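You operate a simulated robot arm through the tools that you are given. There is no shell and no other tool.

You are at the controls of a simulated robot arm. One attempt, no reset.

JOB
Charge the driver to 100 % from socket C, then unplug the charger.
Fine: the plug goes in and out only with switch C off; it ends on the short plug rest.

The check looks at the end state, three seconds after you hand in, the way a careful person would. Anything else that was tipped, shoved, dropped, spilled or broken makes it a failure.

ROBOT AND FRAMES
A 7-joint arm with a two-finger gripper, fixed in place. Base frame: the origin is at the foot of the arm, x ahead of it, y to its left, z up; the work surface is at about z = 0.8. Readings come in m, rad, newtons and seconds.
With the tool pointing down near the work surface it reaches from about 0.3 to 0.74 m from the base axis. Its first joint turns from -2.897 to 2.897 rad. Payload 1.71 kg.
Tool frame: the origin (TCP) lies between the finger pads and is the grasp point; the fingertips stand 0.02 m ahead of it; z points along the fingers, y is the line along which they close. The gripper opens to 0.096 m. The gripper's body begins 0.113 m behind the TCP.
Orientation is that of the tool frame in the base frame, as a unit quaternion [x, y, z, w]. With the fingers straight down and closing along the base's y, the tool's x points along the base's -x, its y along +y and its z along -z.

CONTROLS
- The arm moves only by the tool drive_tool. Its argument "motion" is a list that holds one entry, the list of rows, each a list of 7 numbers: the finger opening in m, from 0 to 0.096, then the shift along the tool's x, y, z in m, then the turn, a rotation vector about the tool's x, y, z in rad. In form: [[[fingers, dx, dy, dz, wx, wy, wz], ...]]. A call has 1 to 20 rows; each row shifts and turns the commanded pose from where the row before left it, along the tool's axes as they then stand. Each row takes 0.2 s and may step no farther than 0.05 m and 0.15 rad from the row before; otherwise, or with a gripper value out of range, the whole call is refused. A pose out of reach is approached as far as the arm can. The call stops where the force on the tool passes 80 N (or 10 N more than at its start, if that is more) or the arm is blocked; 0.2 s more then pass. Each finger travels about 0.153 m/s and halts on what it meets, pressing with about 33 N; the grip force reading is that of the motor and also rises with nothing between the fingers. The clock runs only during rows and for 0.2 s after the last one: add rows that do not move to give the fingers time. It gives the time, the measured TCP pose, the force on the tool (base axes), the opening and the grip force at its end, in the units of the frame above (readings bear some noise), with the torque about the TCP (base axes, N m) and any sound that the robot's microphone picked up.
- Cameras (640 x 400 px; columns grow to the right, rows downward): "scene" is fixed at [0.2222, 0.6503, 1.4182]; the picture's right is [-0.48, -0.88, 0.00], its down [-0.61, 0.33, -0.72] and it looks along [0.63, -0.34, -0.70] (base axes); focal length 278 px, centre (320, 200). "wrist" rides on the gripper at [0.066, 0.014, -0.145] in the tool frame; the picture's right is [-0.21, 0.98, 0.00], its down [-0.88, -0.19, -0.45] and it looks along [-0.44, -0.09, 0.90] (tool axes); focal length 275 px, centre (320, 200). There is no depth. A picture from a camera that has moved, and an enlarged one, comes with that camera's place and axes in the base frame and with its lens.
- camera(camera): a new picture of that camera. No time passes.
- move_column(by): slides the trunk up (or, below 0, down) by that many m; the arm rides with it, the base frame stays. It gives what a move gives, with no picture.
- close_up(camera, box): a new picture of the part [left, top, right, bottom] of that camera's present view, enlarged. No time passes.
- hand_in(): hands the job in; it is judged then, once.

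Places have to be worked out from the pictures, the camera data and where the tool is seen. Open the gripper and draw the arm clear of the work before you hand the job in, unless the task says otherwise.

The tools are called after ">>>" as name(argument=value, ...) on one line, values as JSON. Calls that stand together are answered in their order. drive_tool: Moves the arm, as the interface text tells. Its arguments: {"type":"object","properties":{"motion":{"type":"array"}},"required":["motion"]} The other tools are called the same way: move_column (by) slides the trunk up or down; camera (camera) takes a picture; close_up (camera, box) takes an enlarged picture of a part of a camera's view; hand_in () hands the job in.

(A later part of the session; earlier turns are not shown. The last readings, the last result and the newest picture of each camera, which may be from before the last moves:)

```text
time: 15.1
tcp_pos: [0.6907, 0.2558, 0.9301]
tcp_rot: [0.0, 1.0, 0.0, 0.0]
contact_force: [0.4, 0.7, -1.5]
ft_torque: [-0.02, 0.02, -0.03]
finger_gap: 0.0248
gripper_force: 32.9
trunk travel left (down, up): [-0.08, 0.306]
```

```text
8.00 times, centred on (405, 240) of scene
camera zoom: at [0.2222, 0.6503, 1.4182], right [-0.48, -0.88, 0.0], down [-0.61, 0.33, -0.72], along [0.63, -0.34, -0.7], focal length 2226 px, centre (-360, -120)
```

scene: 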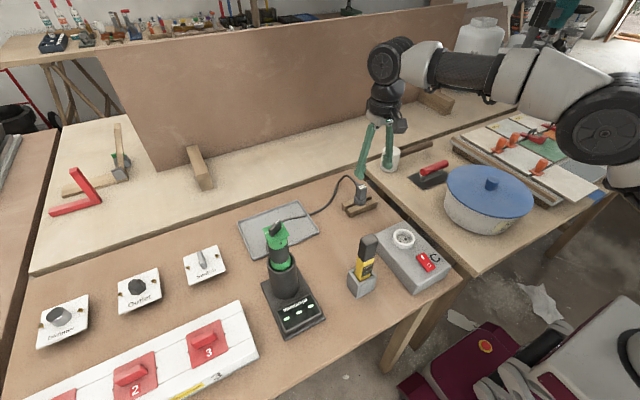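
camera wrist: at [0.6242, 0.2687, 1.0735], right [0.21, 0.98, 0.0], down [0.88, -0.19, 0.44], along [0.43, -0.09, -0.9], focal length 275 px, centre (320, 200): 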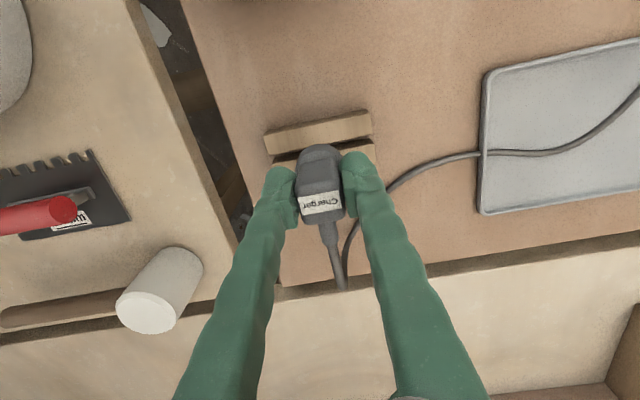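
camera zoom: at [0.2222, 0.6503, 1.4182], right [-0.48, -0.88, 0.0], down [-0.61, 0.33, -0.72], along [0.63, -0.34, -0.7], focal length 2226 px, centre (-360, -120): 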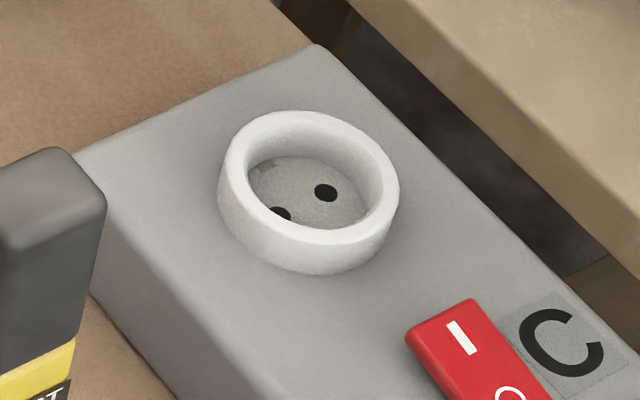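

The pin tips sit about 0.068 below the TCP and the collar bottom about 0.045 below it. The socket rim is near z≈0.860 and its floor near 0.849. I'll carry the plug to above the socket with the pins clear of the rim.

>>> drive_tool(motion=[[[0.0, 0.03, 0, -0.008, 0, 0, 0], [0.0, 0.03, 0, -0.008, 0, 0, 0], [0.0, 0.03, 0, -0.004, 0, 0, 0], [0.0, 0.03, 0, 0, 0, 0, 0], [0.0, 0.03, 0, 0, 0, 0, 0], [0.0, 0.02, 0, 0, 0, 0, 0], [0.0, 0.015, 0, 0, 0, 0, 0], [0.0, 0, 0, 0, 0, 0, 0], [0.0, 0, 0, 0, 0, 0, 0]]])

>>> camera(camera="wrist")

>>> camera(camera="scene")

>>> close_up(camera="scene", box=[370, 170, 450, 270])

```text
time: 17.1
tcp_pos: [0.5014, 0.2541, 0.9486]
tcp_rot: [0.0, 1.0, 0.0, 0.0]
contact_force: [-0.4, 0.3, -0.4]
ft_torque: [0.02, 0.03, -0.03]
finger_gap: 0.0247
gripper_force: 32.8
trunk travel left (down, up): [-0.08, 0.306]
```

```text
taken
camera wrist: at [0.4351, 0.2666, 1.0927], right [0.21, 0.98, 0.0], down [0.88, -0.19, 0.45], along [0.44, -0.09, -0.9], focal length 275 px, centre (320, 200)
```

wrist: 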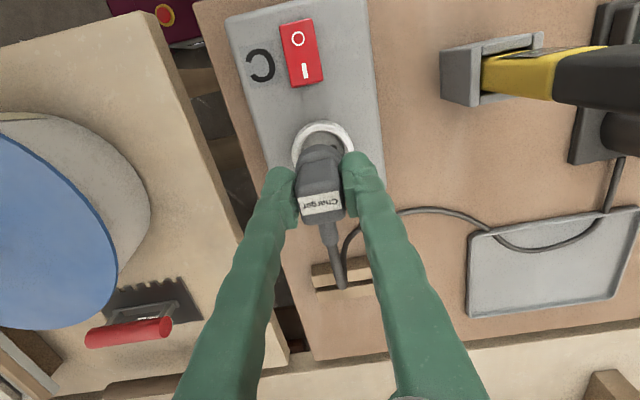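

```text
taken
```

scene: 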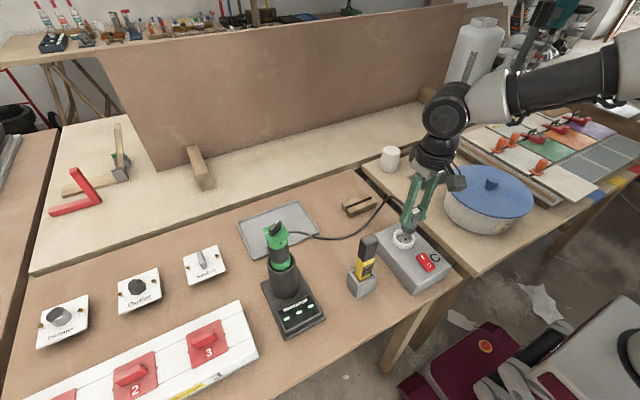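

```text
4.00 times, centred on (410, 220) of scene
camera zoom: at [0.2222, 0.6503, 1.4182], right [-0.48, -0.88, 0.0], down [-0.61, 0.33, -0.72], along [0.63, -0.34, -0.7], focal length 1113 px, centre (-40, 120)
```

zoom: 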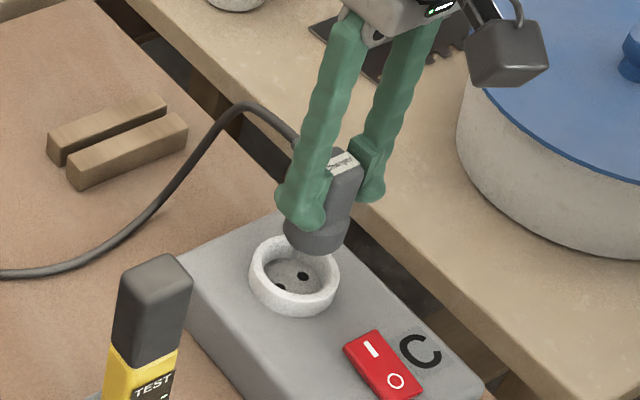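

The plug is above the socket at (0.501, 0.254, 0.949). I'll compare the pin and collar against the holes at higher zoom, in both cameras.

>>> close_up(camera="scene", box=[388, 205, 430, 255])

>>> close_up(camera="wrist", box=[270, 110, 370, 220])

```text
8.00 times, centred on (409, 230) of scene
camera zoom: at [0.2222, 0.6503, 1.4182], right [-0.48, -0.88, 0.0], down [-0.61, 0.33, -0.72], along [0.63, -0.34, -0.7], focal length 2226 px, centre (-392, -40)
```

zoom: 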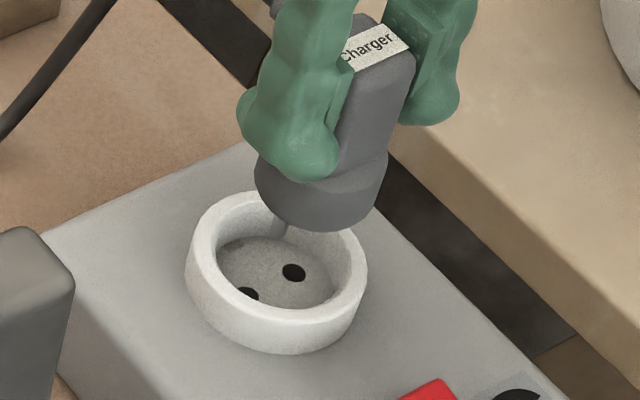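

```text
3.64 times, centred on (320, 165) of wrist
camera zoom: at [0.4351, 0.2666, 1.0927], right [0.21, 0.98, 0.0], down [0.88, -0.19, 0.45], along [0.44, -0.09, -0.9], focal length 1001 px, centre (320, 327)
```

zoom: 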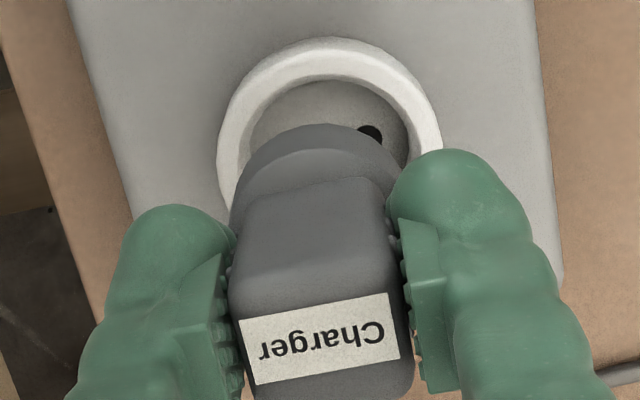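

The plug looks about 5–7 mm short in x relative to the hole line. I'll shift +x by about 5 mm and lower it until the pins are just inside the rim but still above the floor, then compare again.

>>> drive_tool(motion=[[[0.0, -0.005, 0.0005, 0.005, 0, 0, 0], [0.0, 0, 0, 0.008, 0, 0, 0], [0.0, 0, 0, 0.008, 0, 0, 0], [0.0, 0, 0, 0, 0, 0, 0], [0.0, 0, 0, 0, 0, 0, 0]]])

>>> close_up(camera="scene", box=[388, 210, 430, 260])

>>> close_up(camera="scene", box=[394, 226, 418, 250])

>>> close_up(camera="wrist", box=[270, 110, 370, 220])

```text
time: 18.3
tcp_pos: [0.5054, 0.2546, 0.9274]
tcp_rot: [-0.001, 1.0, 0.0, 0.001]
contact_force: [-0.2, -0.9, -0.9]
ft_torque: [0.02, 0.0, 0.03]
finger_gap: 0.0244
gripper_force: 33.4
trunk travel left (down, up): [-0.08, 0.306]
```

```text
8.00 times, centred on (409, 235) of scene
camera zoom: at [0.2222, 0.6503, 1.4182], right [-0.48, -0.88, 0.0], down [-0.61, 0.33, -0.72], along [0.63, -0.34, -0.7], focal length 2226 px, centre (-392, -80)
```

zoom: 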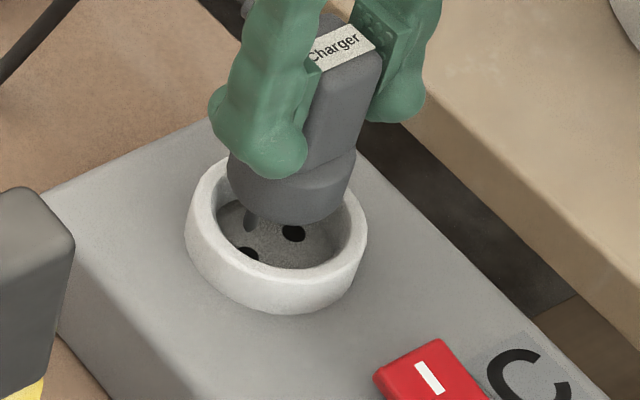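

```text
16.00 times, centred on (406, 238) of scene
camera zoom: at [0.2222, 0.6503, 1.4182], right [-0.48, -0.88, 0.0], down [-0.61, 0.33, -0.72], along [0.63, -0.34, -0.7], focal length 4453 px, centre (-1056, -408)
```

zoom: 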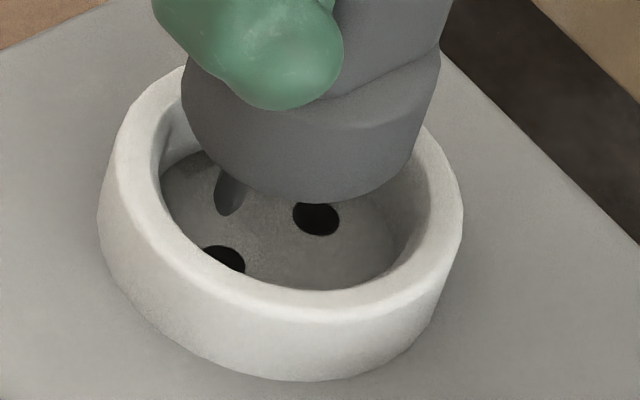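

```text
3.64 times, centred on (320, 165) of wrist
camera zoom: at [0.4404, 0.2676, 1.0714], right [0.21, 0.98, 0.0], down [0.88, -0.19, 0.45], along [0.44, -0.09, -0.9], focal length 1001 px, centre (320, 327)
```

zoom: 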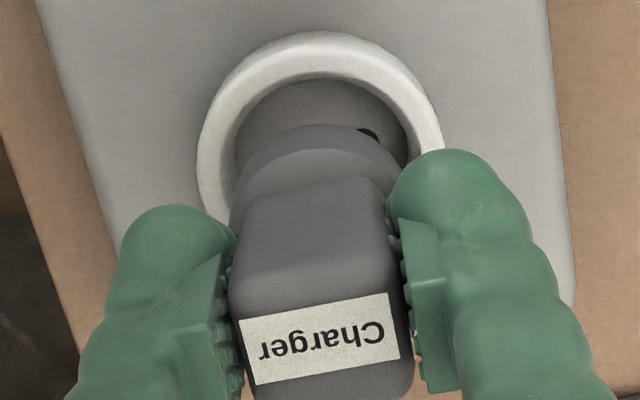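

The pins look nearly above the holes, perhaps 1–2 mm too far in +x. I'll nudge by about 1.2 mm and lower 6 mm more, then check again.

>>> drive_tool(motion=[[[0.0, 0.0012, 0.0006, 0.003, 0, 0, 0], [0.0, 0, 0, 0.003, 0, 0, 0], [0.0, 0, 0, 0, 0, 0, 0], [0.0, 0, 0, 0, 0, 0, 0]]])

>>> close_up(camera="scene", box=[394, 226, 418, 250])

>>> close_up(camera="wrist", box=[270, 110, 370, 220])

```text
time: 19.3
tcp_pos: [0.5047, 0.2559, 0.9218]
tcp_rot: [0.0, 1.0, 0.0, 0.001]
contact_force: [0.1, -0.4, -0.6]
ft_torque: [0.01, -0.03, 0.03]
finger_gap: 0.0245
gripper_force: 33.0
trunk travel left (down, up): [-0.08, 0.306]
```

```text
16.00 times, centred on (406, 238) of scene
camera zoom: at [0.2222, 0.6503, 1.4182], right [-0.48, -0.88, 0.0], down [-0.61, 0.33, -0.72], along [0.63, -0.34, -0.7], focal length 4453 px, centre (-1056, -408)
```

zoom: 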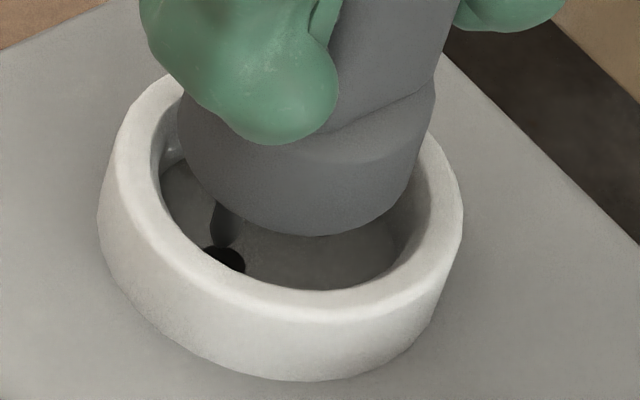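

```text
3.64 times, centred on (320, 165) of wrist
camera zoom: at [0.4389, 0.2683, 1.0655], right [0.21, 0.98, 0.0], down [0.88, -0.19, 0.45], along [0.44, -0.09, -0.9], focal length 1001 px, centre (320, 327)
```

zoom: 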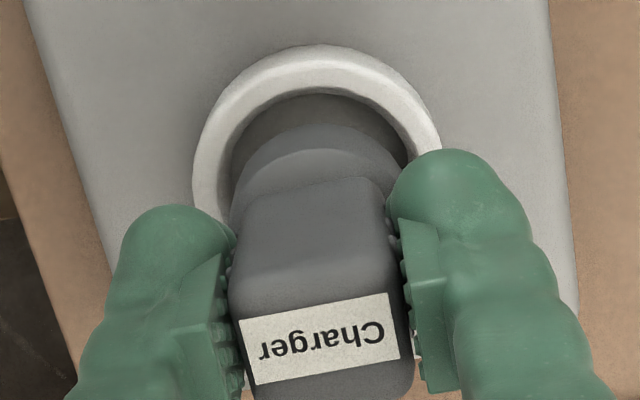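

The pin is close above the +y hole now. I'll zoom in further to measure its residual offset.

>>> close_up(camera="scene", box=[398, 234, 410, 244])

```text
16.00 times, centred on (404, 239) of scene
camera zoom: at [0.2222, 0.6503, 1.4182], right [-0.48, -0.88, 0.0], down [-0.61, 0.33, -0.72], along [0.63, -0.34, -0.7], focal length 4453 px, centre (-1024, -424)
```

zoom: 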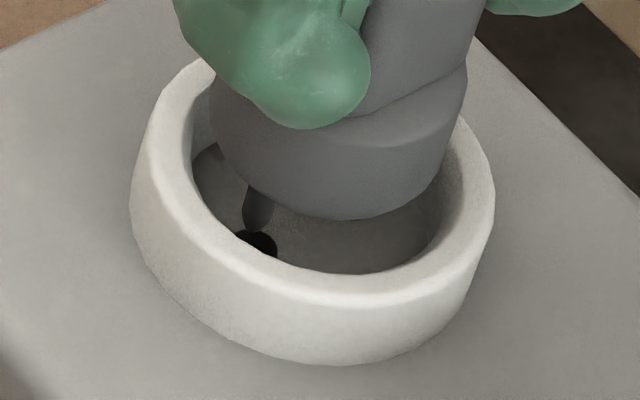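

The pin is within about 0.7 mm of the hole. I'll lower in 2 mm steps and watch the force.

>>> drive_tool(motion=[[[0.0, 0.0004, -0.0003, 0.002, 0, 0, 0], [0.0, 0, 0, 0.002, 0, 0, 0], [0.0, 0, 0, 0.002, 0, 0, 0], [0.0, 0, 0, 0, 0, 0, 0]]])

>>> close_up(camera="scene", box=[394, 226, 418, 250])

```text
time: 20.3
tcp_pos: [0.5042, 0.2538, 0.9168]
tcp_rot: [0.0, 1.0, 0.001, 0.0]
contact_force: [-0.1, 1.1, -0.8]
ft_torque: [0.02, -0.01, -0.05]
finger_gap: 0.0247
gripper_force: 32.8
trunk travel left (down, up): [-0.08, 0.306]
```

```text
16.00 times, centred on (406, 238) of scene
camera zoom: at [0.2222, 0.6503, 1.4182], right [-0.48, -0.88, 0.0], down [-0.61, 0.33, -0.72], along [0.63, -0.34, -0.7], focal length 4453 px, centre (-1056, -408)
```

zoom: 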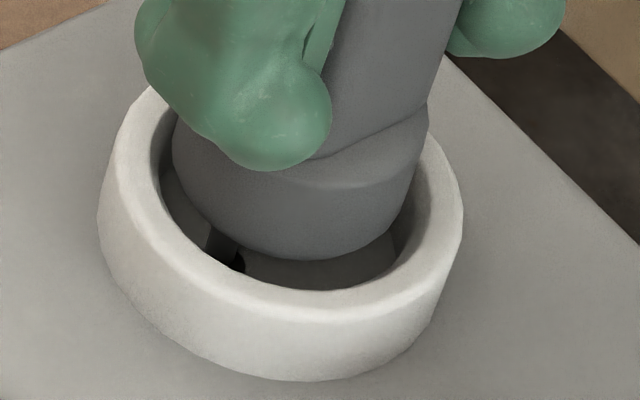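

The reading is ambiguous at the sub-millimetre level. I'll continue down in small steps and use the force to tell whether the pins have entered.

>>> drive_tool(motion=[[[0.0, 0, 0, 0.001, 0, 0, 0], [0.0, 0, 0, 0.001, 0, 0, 0], [0.0, 0, 0, 0, 0, 0, 0], [0.0, 0, 0, 0, 0, 0, 0]]])

>>> close_up(camera="scene", box=[394, 226, 418, 250])

```text
time: 21.3
tcp_pos: [0.5038, 0.2552, 0.9143]
tcp_rot: [0.0, 1.0, 0.0, 0.0]
contact_force: [0.4, 0.6, -1.3]
ft_torque: [0.0, 0.0, 0.01]
finger_gap: 0.0247
gripper_force: 33.1
trunk travel left (down, up): [-0.08, 0.306]
```

```text
16.00 times, centred on (406, 238) of scene
camera zoom: at [0.2222, 0.6503, 1.4182], right [-0.48, -0.88, 0.0], down [-0.61, 0.33, -0.72], along [0.63, -0.34, -0.7], focal length 4453 px, centre (-1056, -408)
```

zoom: 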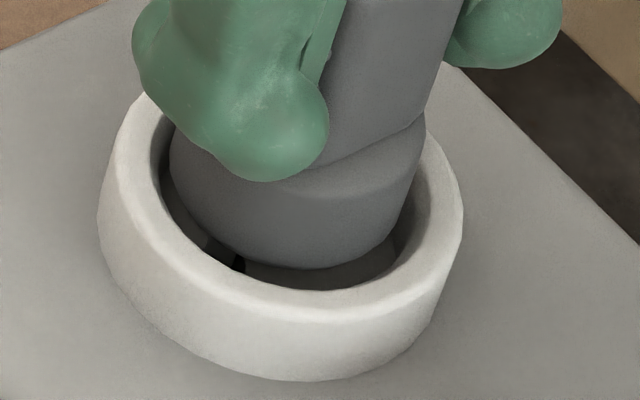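

The collar and ring geometry now agree to within half a millimetre, and the pins should be about 3 mm into the holes with no contact force. I'll continue down.

>>> drive_tool(motion=[[[0.0, 0, 0, 0.002, 0, 0, 0], [0.0, 0, 0, 0.002, 0, 0, 0], [0.0, 0, 0, 0.002, 0, 0, 0], [0.0, 0, 0, 0, 0, 0, 0]]])

>>> close_up(camera="scene", box=[394, 226, 418, 250])

```text
time: 22.3
tcp_pos: [0.5032, 0.2556, 0.9082]
tcp_rot: [-0.001, 1.0, 0.0, 0.0]
contact_force: [-0.3, 0.6, 0.0]
ft_torque: [0.0, 0.0, 0.02]
finger_gap: 0.0248
gripper_force: 32.9
trunk travel left (down, up): [-0.08, 0.306]
```

```text
16.00 times, centred on (406, 238) of scene
camera zoom: at [0.2222, 0.6503, 1.4182], right [-0.48, -0.88, 0.0], down [-0.61, 0.33, -0.72], along [0.63, -0.34, -0.7], focal length 4453 px, centre (-1056, -408)
```

zoom: 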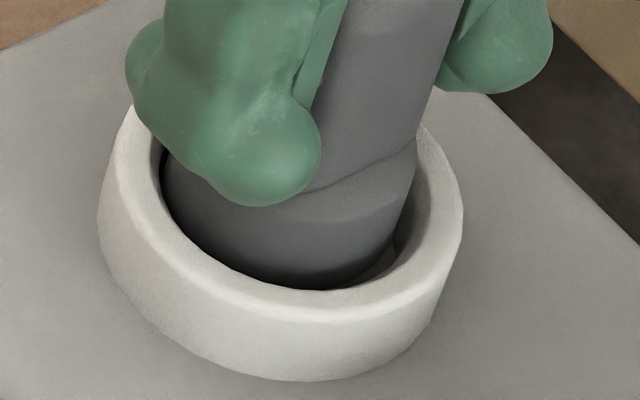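

There is still no contact force, so it is sliding in. I'll continue with small steps and a slight correction for the x drift.

>>> drive_tool(motion=[[[0.0, -0.0006, 0, 0.002, 0, 0, 0], [0.0, 0, 0, 0.002, 0, 0, 0], [0.0, 0, 0, 0.002, 0, 0, 0], [0.0, 0, 0, 0, 0, 0, 0]]])

>>> close_up(camera="scene", box=[394, 226, 418, 250])

```text
time: 23.3
tcp_pos: [0.5048, 0.2546, 0.9021]
tcp_rot: [-0.001, 1.0, 0.0, 0.001]
contact_force: [-0.6, -0.2, -1.7]
ft_torque: [0.01, 0.01, 0.01]
finger_gap: 0.0247
gripper_force: 33.0
trunk travel left (down, up): [-0.08, 0.306]
```

```text
16.00 times, centred on (406, 238) of scene
camera zoom: at [0.2222, 0.6503, 1.4182], right [-0.48, -0.88, 0.0], down [-0.61, 0.33, -0.72], along [0.63, -0.34, -0.7], focal length 4453 px, centre (-1056, -408)
```

zoom: 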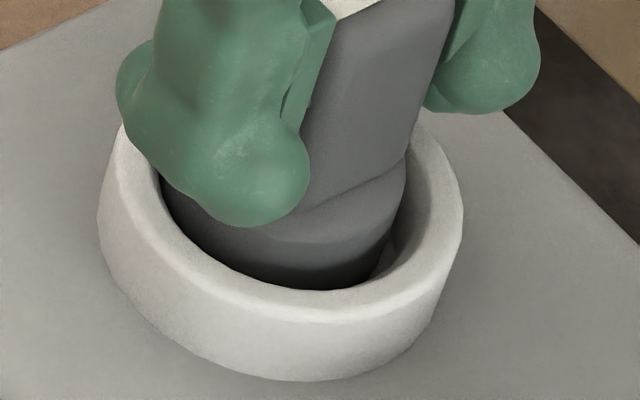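

It's still free at z = 0.902. I'll keep going down gently.

>>> drive_tool(motion=[[[0.0, 0, 0, 0.0015, 0, 0, 0], [0.0, 0, 0, 0.0015, 0, 0, 0], [0.0, 0, 0, 0.0015, 0, 0, 0], [0.0, 0, 0, 0, 0, 0, 0]]])

>>> close_up(camera="scene", box=[394, 226, 418, 250])

```text
time: 24.3
tcp_pos: [0.5036, 0.2542, 0.9009]
tcp_rot: [0.001, 1.0, 0.001, 0.003]
contact_force: [0.6, 0.5, 39.4]
ft_torque: [-0.04, 0.16, 0.02]
finger_gap: 0.0247
gripper_force: 33.1
trunk travel left (down, up): [-0.08, 0.306]
```

```text
16.00 times, centred on (406, 238) of scene
camera zoom: at [0.2222, 0.6503, 1.4182], right [-0.48, -0.88, 0.0], down [-0.61, 0.33, -0.72], along [0.63, -0.34, -0.7], focal length 4453 px, centre (-1056, -408)
```

zoom: 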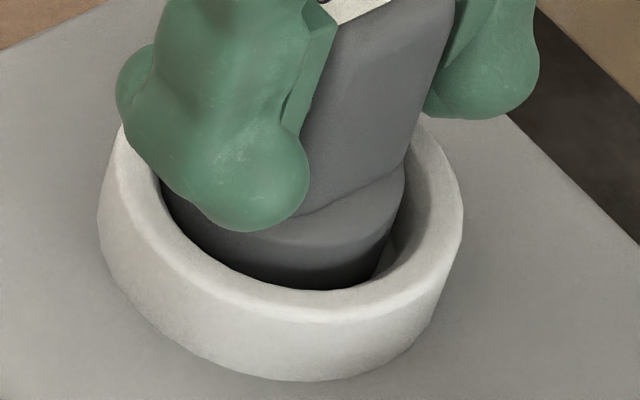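

There is a firm stop at z≈0.901 with 39 N. Before I release, I want to know whether the plug is fully seated, so I'll look at the rest height and the plug from both cameras.

>>> close_up(camera="scene", box=[338, 188, 382, 222])

>>> close_up(camera="scene", box=[380, 205, 440, 265])

>>> close_up(camera="wrist", box=[250, 90, 390, 220])

>>> close_up(camera="scene", box=[265, 300, 325, 335])

```text
11.76 times, centred on (360, 205) of scene
camera zoom: at [0.2222, 0.6503, 1.4182], right [-0.48, -0.88, 0.0], down [-0.61, 0.33, -0.72], along [0.63, -0.34, -0.7], focal length 3274 px, centre (-151, 141)
```

zoom: 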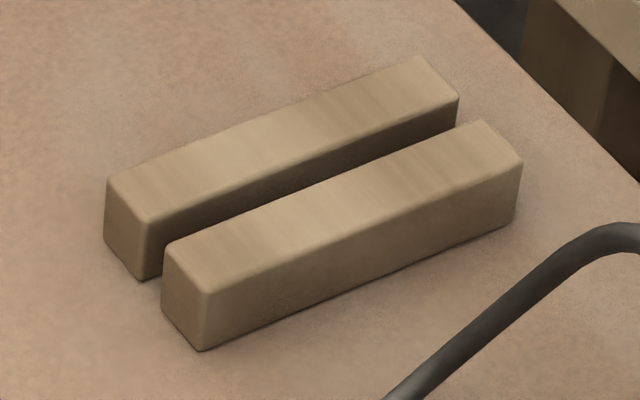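

```text
6.67 times, centred on (410, 235) of scene
camera zoom: at [0.2222, 0.6503, 1.4182], right [-0.48, -0.88, 0.0], down [-0.61, 0.33, -0.72], along [0.63, -0.34, -0.7], focal length 1855 px, centre (-280, -33)
```

zoom: 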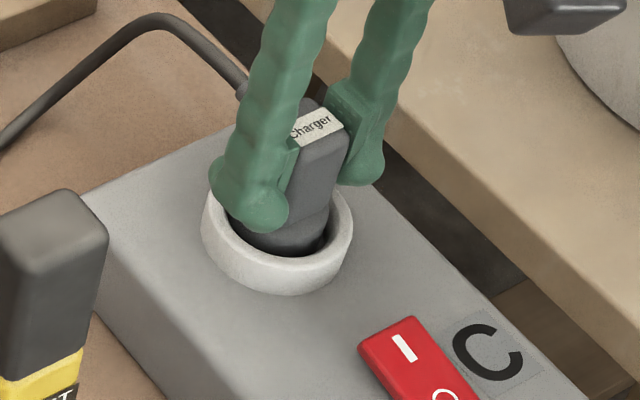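

```text
3.08 times, centred on (320, 155) of wrist
camera zoom: at [0.438, 0.2673, 1.0439], right [0.21, 0.98, 0.01], down [0.87, -0.19, 0.45], along [0.44, -0.09, -0.89], focal length 847 px, centre (320, 338)
```

zoom: 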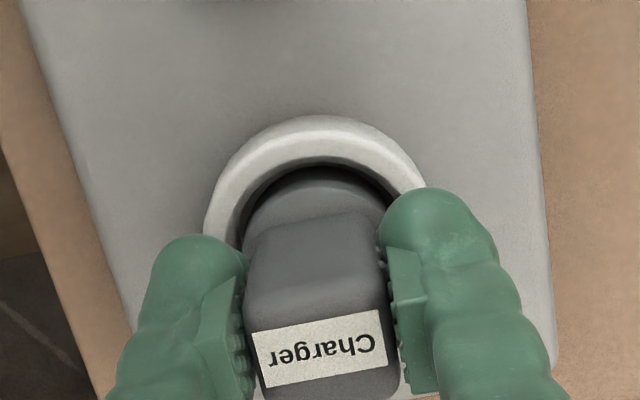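

```text
10.67 times, centred on (295, 318) of scene
camera zoom: at [0.2222, 0.6503, 1.4182], right [-0.48, -0.88, 0.0], down [-0.61, 0.33, -0.72], along [0.63, -0.34, -0.7], focal length 2969 px, centre (587, -1053)
```

zoom: 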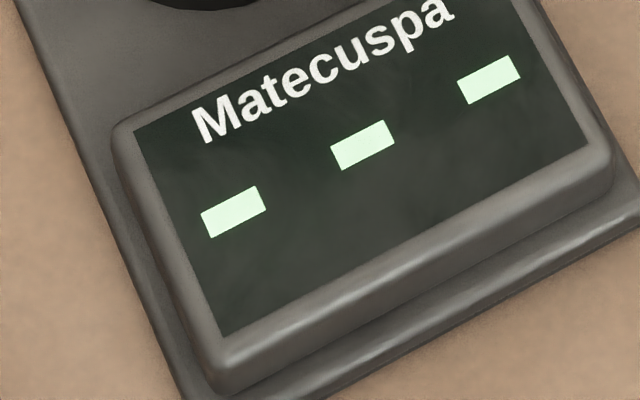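

The geometry suggests the plug is seated to within about 1–2 mm. One modest extra push will show whether the stop is hard.

>>> drive_tool(motion=[[[0.0, 0, 0, 0.002, 0, 0, 0], [0.0, 0, 0, 0.002, 0, 0, 0], [0.0, 0, 0, 0.001, 0, 0, 0], [0.0, 0, 0, 0, 0, 0, 0]]])

>>> close_up(camera="scene", box=[394, 226, 418, 250])

```text
time: 25.3
tcp_pos: [0.5051, 0.2542, 0.8979]
tcp_rot: [0.001, 1.0, 0.003, 0.006]
contact_force: [3.2, 2.2, 53.7]
ft_torque: [0.02, -0.08, 0.02]
finger_gap: 0.0246
gripper_force: 32.9
trunk travel left (down, up): [-0.08, 0.306]
```

```text
16.00 times, centred on (406, 238) of scene
camera zoom: at [0.2222, 0.6503, 1.4182], right [-0.48, -0.88, 0.0], down [-0.61, 0.33, -0.72], along [0.63, -0.34, -0.7], focal length 4453 px, centre (-1056, -408)
```

zoom: 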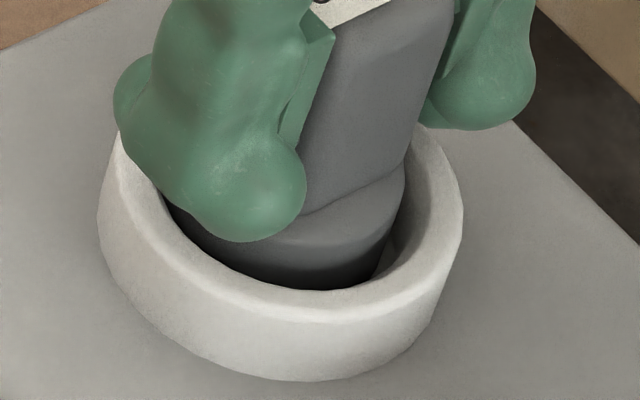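

The plug did not move while the fingers slid about 2.5 mm down it at 54 N, so it is on a hard stop and seated. I'll open the fingers and lift straight up.

>>> drive_tool(motion=[[[0.03, 0, 0, -0.002, 0, 0, 0], [0.05, 0, 0, 0, 0, 0, 0], [0.06, 0, 0, 0, 0, 0, 0], [0.06, 0, 0, 0, 0, 0, 0], [0.06, 0, 0, -0.015, 0, 0, 0], [0.06, 0, 0, -0.02, 0, 0, 0], [0.06, 0, 0, -0.025, 0, 0, 0], [0.06, 0, 0, -0.025, 0, 0, 0], [0.06, 0, 0, -0.01, 0, 0, 0], [0.06, 0, 0, 0, 0, 0, 0]]])

>>> camera(camera="wrist")

>>> close_up(camera="scene", box=[370, 190, 450, 290])

>>> close_up(camera="scene", box=[394, 226, 418, 250])

```text
time: 27.5
tcp_pos: [0.5043, 0.2526, 0.9898]
tcp_rot: [0.0, 1.0, 0.001, 0.001]
contact_force: [0.7, -0.1, 0.0]
ft_torque: [-0.01, 0.02, 0.02]
finger_gap: 0.0601
gripper_force: 0.0
trunk travel left (down, up): [-0.08, 0.306]
```

```text
taken
camera wrist: at [0.4391, 0.2672, 1.1339], right [0.21, 0.98, 0.0], down [0.88, -0.19, 0.45], along [0.44, -0.09, -0.9], focal length 275 px, centre (320, 200)
```

wrist: 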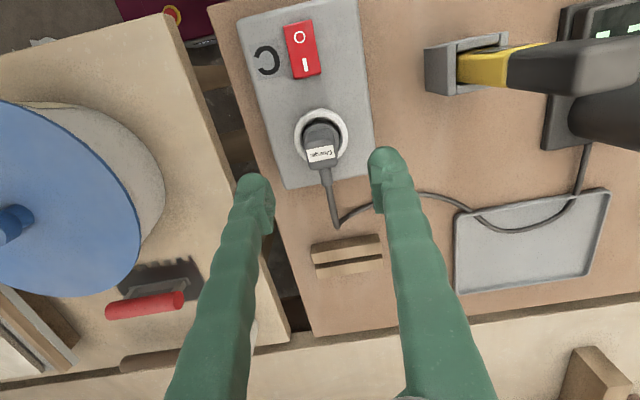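

```text
4.00 times, centred on (410, 240) of scene
camera zoom: at [0.2222, 0.6503, 1.4182], right [-0.48, -0.88, 0.0], down [-0.61, 0.33, -0.72], along [0.63, -0.34, -0.7], focal length 1113 px, centre (-40, 40)
```

zoom: 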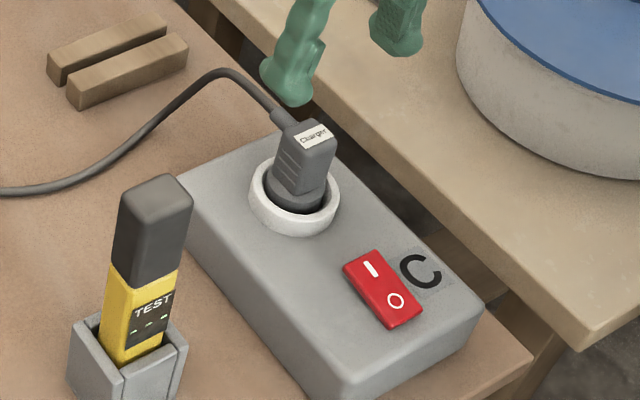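

```text
16.00 times, centred on (406, 238) of scene
camera zoom: at [0.2222, 0.6503, 1.4182], right [-0.48, -0.88, 0.0], down [-0.61, 0.33, -0.72], along [0.63, -0.34, -0.7], focal length 4453 px, centre (-1056, -408)
```

zoom: 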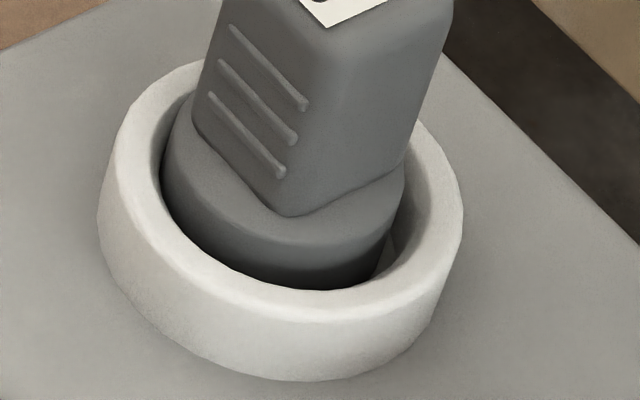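

The plug stands upright in the socket with the fingers clear. Next I'll get an exact fix on the rocker so I can press its I end.

>>> close_up(camera="wrist", box=[260, 10, 360, 110])

>>> close_up(camera="wrist", box=[280, 100, 360, 180])

```text
4.00 times, centred on (310, 60) of wrist
camera zoom: at [0.4391, 0.2672, 1.1339], right [0.21, 0.98, 0.0], down [0.88, -0.19, 0.45], along [0.44, -0.09, -0.9], focal length 1101 px, centre (360, 760)
```

zoom: 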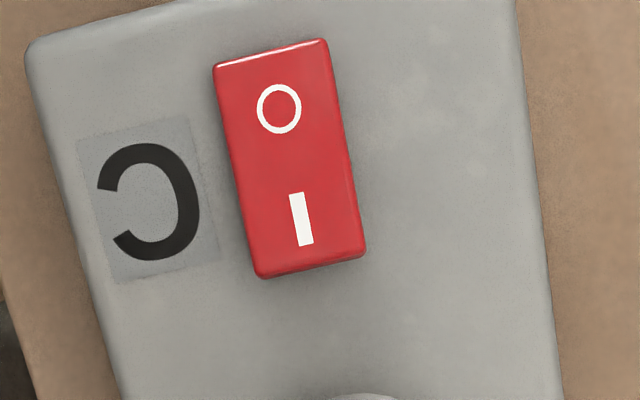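

```text
5.00 times, centred on (320, 140) of wrist
camera zoom: at [0.4391, 0.2672, 1.1339], right [0.21, 0.98, 0.0], down [0.88, -0.19, 0.45], along [0.44, -0.09, -0.9], focal length 1376 px, centre (320, 500)
```

zoom: 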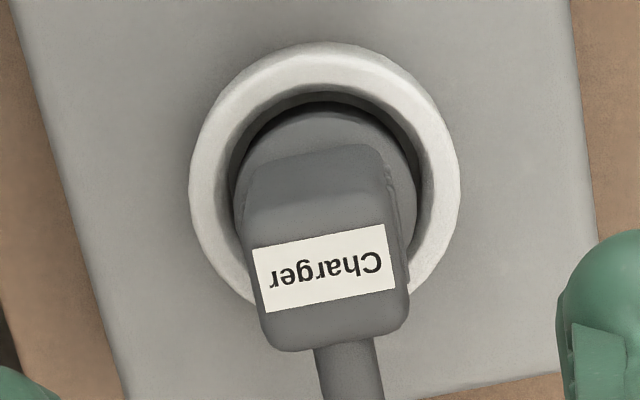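

The rocker spans about x 0.406–0.4475 at y≈0.2555. I'll close the fingers, move over the I end at x≈0.443 and stop a few centimetres above it.

>>> drive_tool(motion=[[[0.03, 0.02, 0.001, 0, 0, 0, 0], [0.0, 0.02, 0.001, 0, 0, 0, 0], [0.0, 0.0205, 0.001, 0.01, 0, 0, 0], [0.0, 0, 0, 0.03, 0, 0, 0], [0.0, 0, 0, 0.03, 0, 0, 0], [0.0, 0, 0, 0.01, 0, 0, 0], [0.0, 0, 0, 0, 0, 0, 0], [0.0, 0, 0, 0, 0, 0, 0]]])

>>> camera(camera="wrist")

>>> close_up(camera="scene", box=[380, 205, 460, 290])

```text
time: 29.3
tcp_pos: [0.4446, 0.2576, 0.9093]
tcp_rot: [0.0, 1.0, 0.0, 0.0]
contact_force: [-0.4, -0.3, -0.7]
ft_torque: [-0.01, 0.04, 0.04]
finger_gap: 0.0001
gripper_force: 29.6
trunk travel left (down, up): [-0.08, 0.306]
```

```text
taken
camera wrist: at [0.3792, 0.271, 1.0525], right [0.21, 0.98, 0.0], down [0.88, -0.19, 0.45], along [0.44, -0.09, -0.9], focal length 275 px, centre (320, 200)
```

wrist: 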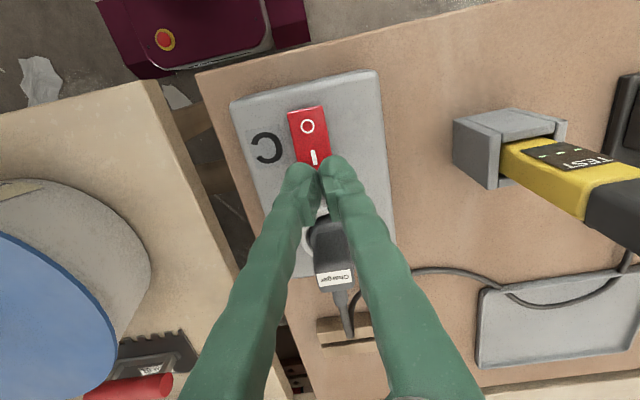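

```text
4.71 times, centred on (420, 248) of scene
camera zoom: at [0.2222, 0.6503, 1.4182], right [-0.48, -0.88, 0.0], down [-0.61, 0.33, -0.72], along [0.63, -0.34, -0.7], focal length 1310 px, centre (-151, -24)
```

zoom: 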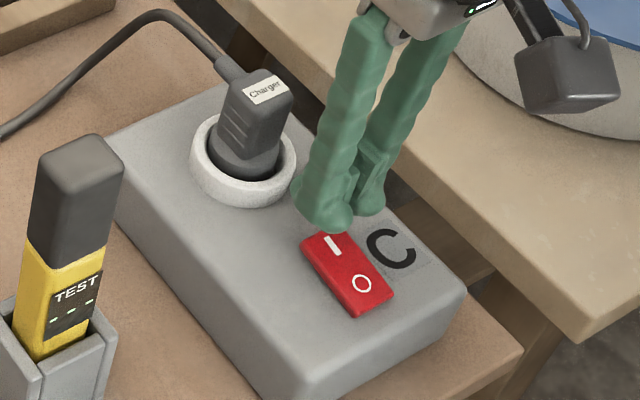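

The tool is over the I end at (0.4446, 0.2576). I'll descend to just above the rocker, correcting y slightly.

>>> drive_tool(motion=[[[0.0, 0.001, -0.002, 0.008, 0, 0, 0], [0.0, 0, 0, 0.008, 0, 0, 0], [0.0, 0, 0, 0.005, 0, 0, 0], [0.0, 0, 0, 0, 0, 0, 0]]])

>>> close_up(camera="scene", box=[400, 235, 450, 285])

>>> close_up(camera="wrist", box=[270, 90, 370, 200])

```text
time: 30.3
tcp_pos: [0.443, 0.2555, 0.8881]
tcp_rot: [0.0, 1.0, 0.0, 0.0]
contact_force: [-0.5, 0.4, 0.1]
ft_torque: [0.01, 0.03, 0.0]
finger_gap: 0.0002
gripper_force: 29.6
trunk travel left (down, up): [-0.08, 0.306]
```

```text
8.00 times, centred on (425, 260) of scene
camera zoom: at [0.2222, 0.6503, 1.4182], right [-0.48, -0.88, 0.0], down [-0.61, 0.33, -0.72], along [0.63, -0.34, -0.7], focal length 2226 px, centre (-520, -280)
```

zoom: 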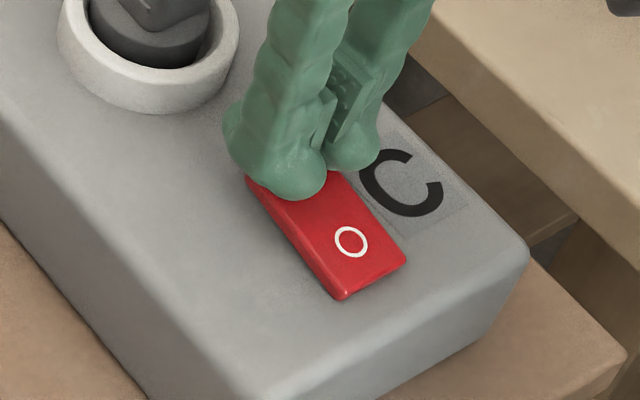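

```text
3.64 times, centred on (320, 145) of wrist
camera zoom: at [0.3776, 0.2689, 1.0319], right [0.21, 0.98, 0.0], down [0.88, -0.19, 0.45], along [0.44, -0.09, -0.9], focal length 1001 px, centre (320, 400)
```

zoom: 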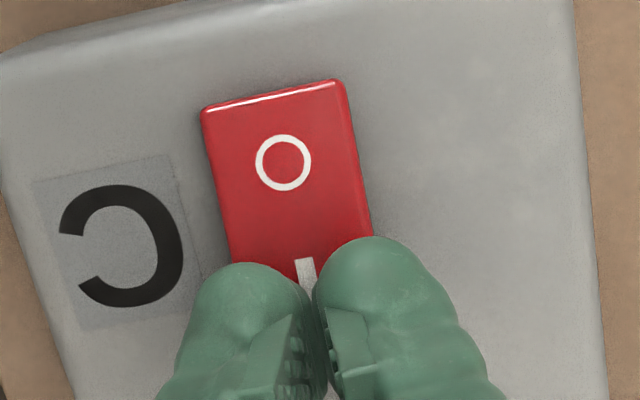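

The fingertips are centred over the I end. I'll press down in 2 mm steps and watch the force, the sound and the display.

>>> drive_tool(motion=[[[0.0, 0, 0, 0.002, 0, 0, 0], [0.0, 0, 0, 0.002, 0, 0, 0], [0.0, 0, 0, 0.002, 0, 0, 0], [0.0, 0, 0, 0.002, 0, 0, 0], [0.0, 0, 0, 0, 0, 0, 0]]])

>>> close_up(camera="scene", box=[400, 235, 450, 285])

>>> close_up(camera="scene", box=[265, 300, 325, 335])

```text
time: 31.5
tcp_pos: [0.4437, 0.2552, 0.8802]
tcp_rot: [0.001, 1.0, 0.001, 0.0]
contact_force: [0.2, 0.0, 0.5]
ft_torque: [0.0, 0.02, 0.01]
finger_gap: 0.0
gripper_force: 29.5
trunk travel left (down, up): [-0.08, 0.306]
```

```text
8.00 times, centred on (425, 260) of scene
camera zoom: at [0.2222, 0.6503, 1.4182], right [-0.48, -0.88, 0.0], down [-0.61, 0.33, -0.72], along [0.63, -0.34, -0.7], focal length 2226 px, centre (-520, -280)
```

zoom: 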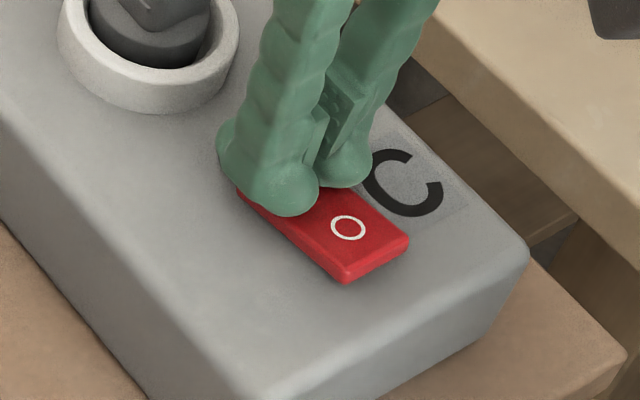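

```text
10.67 times, centred on (295, 318) of scene
camera zoom: at [0.2222, 0.6503, 1.4182], right [-0.48, -0.88, 0.0], down [-0.61, 0.33, -0.72], along [0.63, -0.34, -0.7], focal length 2969 px, centre (587, -1053)
```

zoom: 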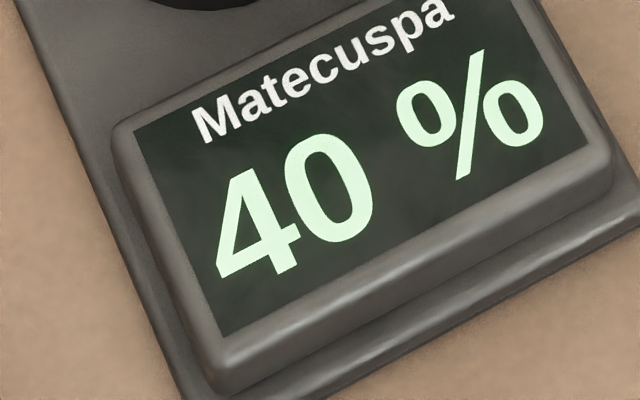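

The rocker flipped to I and the charger display reads 40 %, so it's charging. I'll lift off, shift to above the O end, and let some time pass while watching the display.

>>> drive_tool(motion=[[[0.0, 0, 0, -0.01, 0, 0, 0], [0.0, 0, 0, -0.015, 0, 0, 0], [0.0, 0.016, 0, -0.005, 0, 0, 0], [0.0, 0.016, 0, 0, 0, 0, 0], [0.0, 0, 0, 0, 0, 0, 0], [0.0, 0, 0, 0, 0, 0, 0], [0.0, 0, 0, 0, 0, 0, 0], [0.0, 0, 0, 0, 0, 0, 0], [0.0, 0, 0, 0, 0, 0, 0], [0.0, 0, 0, 0, 0, 0, 0]]])

>>> close_up(camera="scene", box=[265, 300, 325, 335])

>>> close_up(camera="scene", box=[380, 205, 460, 290])

>>> close_up(camera="wrist", box=[260, 90, 380, 220])

```text
time: 33.7
tcp_pos: [0.4117, 0.255, 0.911]
tcp_rot: [0.0, 1.0, 0.001, 0.0]
contact_force: [0.4, -0.8, 0.0]
ft_torque: [0.0, 0.02, -0.02]
finger_gap: 0.0001
gripper_force: 29.1
trunk travel left (down, up): [-0.08, 0.306]
```

```text
10.67 times, centred on (295, 318) of scene
camera zoom: at [0.2222, 0.6503, 1.4182], right [-0.48, -0.88, 0.0], down [-0.61, 0.33, -0.72], along [0.63, -0.34, -0.7], focal length 2969 px, centre (587, -1053)
```

zoom: 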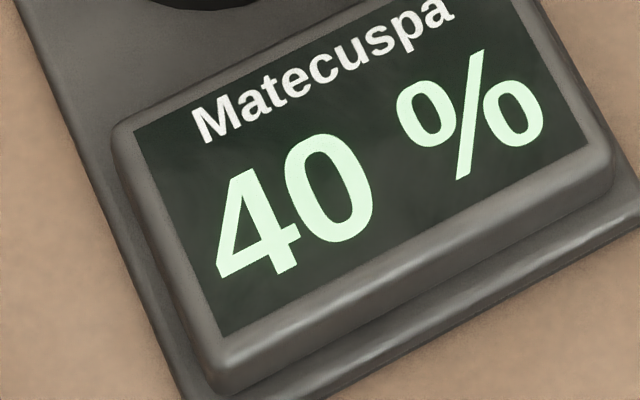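

```text
4.71 times, centred on (420, 248) of scene
camera zoom: at [0.2222, 0.6503, 1.4182], right [-0.48, -0.88, 0.0], down [-0.61, 0.33, -0.72], along [0.63, -0.34, -0.7], focal length 1310 px, centre (-151, -24)
```

zoom: 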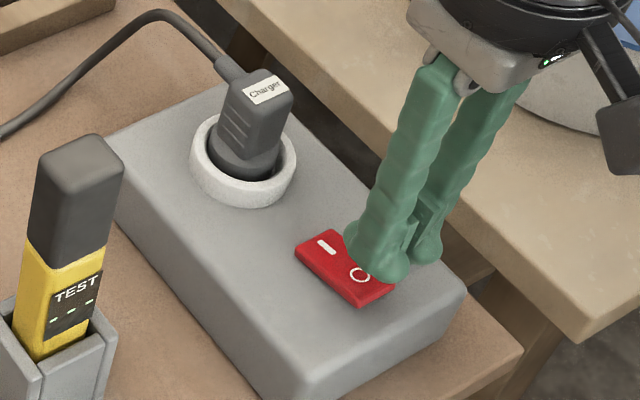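

```text
3.08 times, centred on (320, 155) of wrist
camera zoom: at [0.3456, 0.2687, 1.0539], right [0.21, 0.98, 0.0], down [0.88, -0.19, 0.45], along [0.44, -0.09, -0.9], focal length 847 px, centre (320, 338)
```

zoom: 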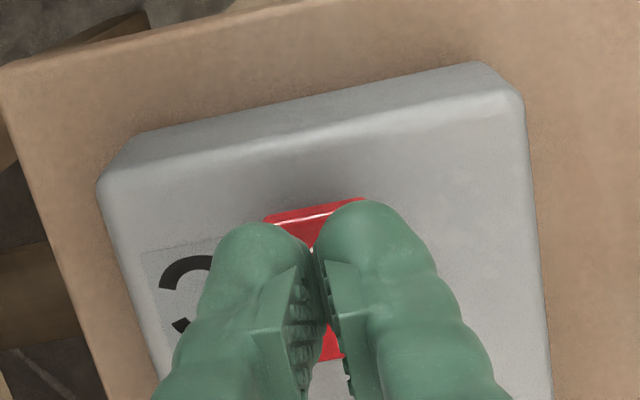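

The switch is on and the display still reads 40 %. I'll hold still and let the clock run.

>>> drive_tool(motion=[[[0.0, 0, 0, 0, 0, 0, 0], [0.0, 0, 0, 0, 0, 0, 0], [0.0, 0, 0, 0, 0, 0, 0], [0.0, 0, 0, 0, 0, 0, 0], [0.0, 0, 0, 0, 0, 0, 0], [0.0, 0, 0, 0, 0, 0, 0], [0.0, 0, 0, 0, 0, 0, 0], [0.0, 0, 0, 0, 0, 0, 0], [0.0, 0, 0, 0, 0, 0, 0], [0.0, 0, 0, 0, 0, 0, 0], [0.0, 0, 0, 0, 0, 0, 0], [0.0, 0, 0, 0, 0, 0, 0], [0.0, 0, 0, 0, 0, 0, 0], [0.0, 0, 0, 0, 0, 0, 0], [0.0, 0, 0, 0, 0, 0, 0], [0.0, 0, 0, 0, 0, 0, 0], [0.0, 0, 0, 0, 0, 0, 0], [0.0, 0, 0, 0, 0, 0, 0], [0.0, 0, 0, 0, 0, 0, 0], [0.0, 0, 0, 0, 0, 0, 0]]])

>>> close_up(camera="scene", box=[265, 300, 325, 335])

```text
time: 37.9
tcp_pos: [0.4114, 0.2559, 0.9092]
tcp_rot: [0.002, 1.0, 0.0, -0.001]
contact_force: [-1.0, -0.2, 1.8]
ft_torque: [0.01, 0.02, 0.04]
finger_gap: 0.0001
gripper_force: 29.6
trunk travel left (down, up): [-0.08, 0.306]
```

```text
10.67 times, centred on (295, 318) of scene
camera zoom: at [0.2222, 0.6503, 1.4182], right [-0.48, -0.88, 0.0], down [-0.61, 0.33, -0.72], along [0.63, -0.34, -0.7], focal length 2969 px, centre (587, -1053)
```

zoom: 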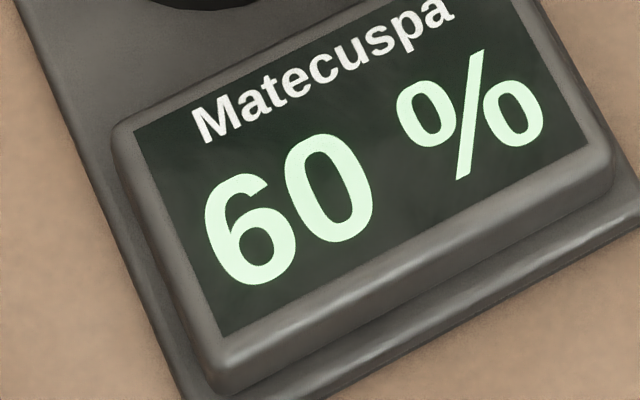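

The display reads 60 % and is climbing. I'll keep waiting.

>>> drive_tool(motion=[[[0.0, 0, 0, 0, 0, 0, 0], [0.0, 0, 0, 0, 0, 0, 0], [0.0, 0, 0, 0, 0, 0, 0], [0.0, 0, 0, 0, 0, 0, 0], [0.0, 0, 0, 0, 0, 0, 0], [0.0, 0, 0, 0, 0, 0, 0], [0.0, 0, 0, 0, 0, 0, 0], [0.0, 0, 0, 0, 0, 0, 0], [0.0, 0, 0, 0, 0, 0, 0], [0.0, 0, 0, 0, 0, 0, 0], [0.0, 0, 0, 0, 0, 0, 0], [0.0, 0, 0, 0, 0, 0, 0], [0.0, 0, 0, 0, 0, 0, 0], [0.0, 0, 0, 0, 0, 0, 0], [0.0, 0, 0, 0, 0, 0, 0]]])

>>> close_up(camera="scene", box=[265, 300, 325, 335])

```text
time: 41.1
tcp_pos: [0.4102, 0.2545, 0.9101]
tcp_rot: [0.0, 1.0, 0.001, 0.001]
contact_force: [1.1, 0.1, 0.6]
ft_torque: [0.0, -0.02, -0.01]
finger_gap: 0.0002
gripper_force: 29.8
trunk travel left (down, up): [-0.08, 0.306]
```

```text
10.67 times, centred on (295, 318) of scene
camera zoom: at [0.2222, 0.6503, 1.4182], right [-0.48, -0.88, 0.0], down [-0.61, 0.33, -0.72], along [0.63, -0.34, -0.7], focal length 2969 px, centre (587, -1053)
```

zoom: 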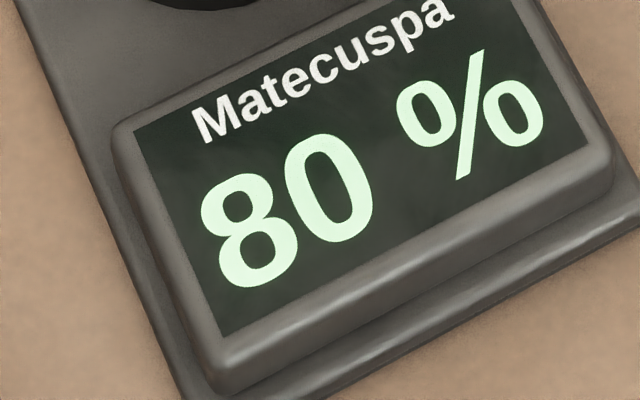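

It's at 80 %. I'll keep waiting and check in shorter spans.

>>> drive_tool(motion=[[[0.0, 0, 0, 0, 0, 0, 0], [0.0, 0, 0, 0, 0, 0, 0], [0.0, 0, 0, 0, 0, 0, 0], [0.0, 0, 0, 0, 0, 0, 0], [0.0, 0, 0, 0, 0, 0, 0], [0.0, 0, 0, 0, 0, 0, 0], [0.0, 0, 0, 0, 0, 0, 0], [0.0, 0, 0, 0, 0, 0, 0], [0.0, 0, 0, 0, 0, 0, 0], [0.0, 0, 0, 0, 0, 0, 0], [0.0, 0, 0, 0, 0, 0, 0], [0.0, 0, 0, 0, 0, 0, 0]]])

>>> close_up(camera="scene", box=[265, 300, 325, 335])

```text
time: 43.7
tcp_pos: [0.4109, 0.2565, 0.9105]
tcp_rot: [0.001, 1.0, 0.0, 0.0]
contact_force: [1.4, 0.1, -0.2]
ft_torque: [0.0, -0.01, 0.0]
finger_gap: 0.0
gripper_force: 29.1
trunk travel left (down, up): [-0.08, 0.306]
```

```text
10.67 times, centred on (295, 318) of scene
camera zoom: at [0.2222, 0.6503, 1.4182], right [-0.48, -0.88, 0.0], down [-0.61, 0.33, -0.72], along [0.63, -0.34, -0.7], focal length 2969 px, centre (587, -1053)
```

zoom: 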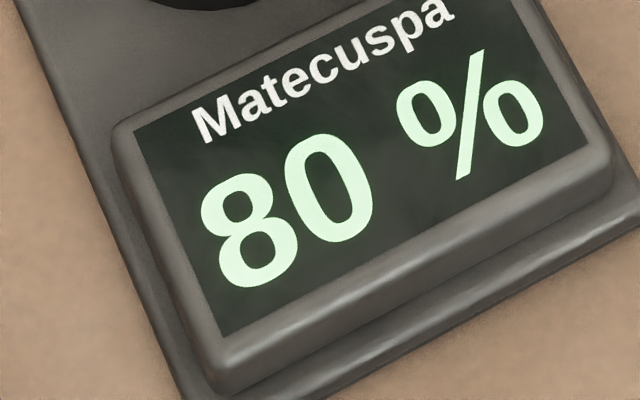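

It still reads 80 %, so I'll wait a bit longer.

>>> drive_tool(motion=[[[0.0, 0, 0, 0, 0, 0, 0], [0.0, 0, 0, 0, 0, 0, 0], [0.0, 0, 0, 0, 0, 0, 0], [0.0, 0, 0, 0, 0, 0, 0], [0.0, 0, 0, 0, 0, 0, 0], [0.0, 0, 0, 0, 0, 0, 0], [0.0, 0, 0, 0, 0, 0, 0], [0.0, 0, 0, 0, 0, 0, 0], [0.0, 0, 0, 0, 0, 0, 0], [0.0, 0, 0, 0, 0, 0, 0], [0.0, 0, 0, 0, 0, 0, 0], [0.0, 0, 0, 0, 0, 0, 0]]])

>>> close_up(camera="scene", box=[265, 300, 325, 335])

```text
time: 46.3
tcp_pos: [0.4116, 0.2562, 0.9106]
tcp_rot: [0.0, 1.0, 0.0, 0.0]
contact_force: [-0.2, -0.5, -1.0]
ft_torque: [0.07, -0.02, 0.0]
finger_gap: 0.0
gripper_force: 29.2
trunk travel left (down, up): [-0.08, 0.306]
```

```text
10.67 times, centred on (295, 318) of scene
camera zoom: at [0.2222, 0.6503, 1.4182], right [-0.48, -0.88, 0.0], down [-0.61, 0.33, -0.72], along [0.63, -0.34, -0.7], focal length 2969 px, centre (587, -1053)
```

zoom: 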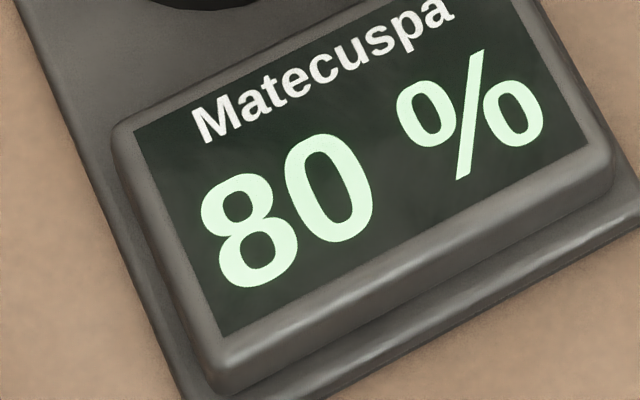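

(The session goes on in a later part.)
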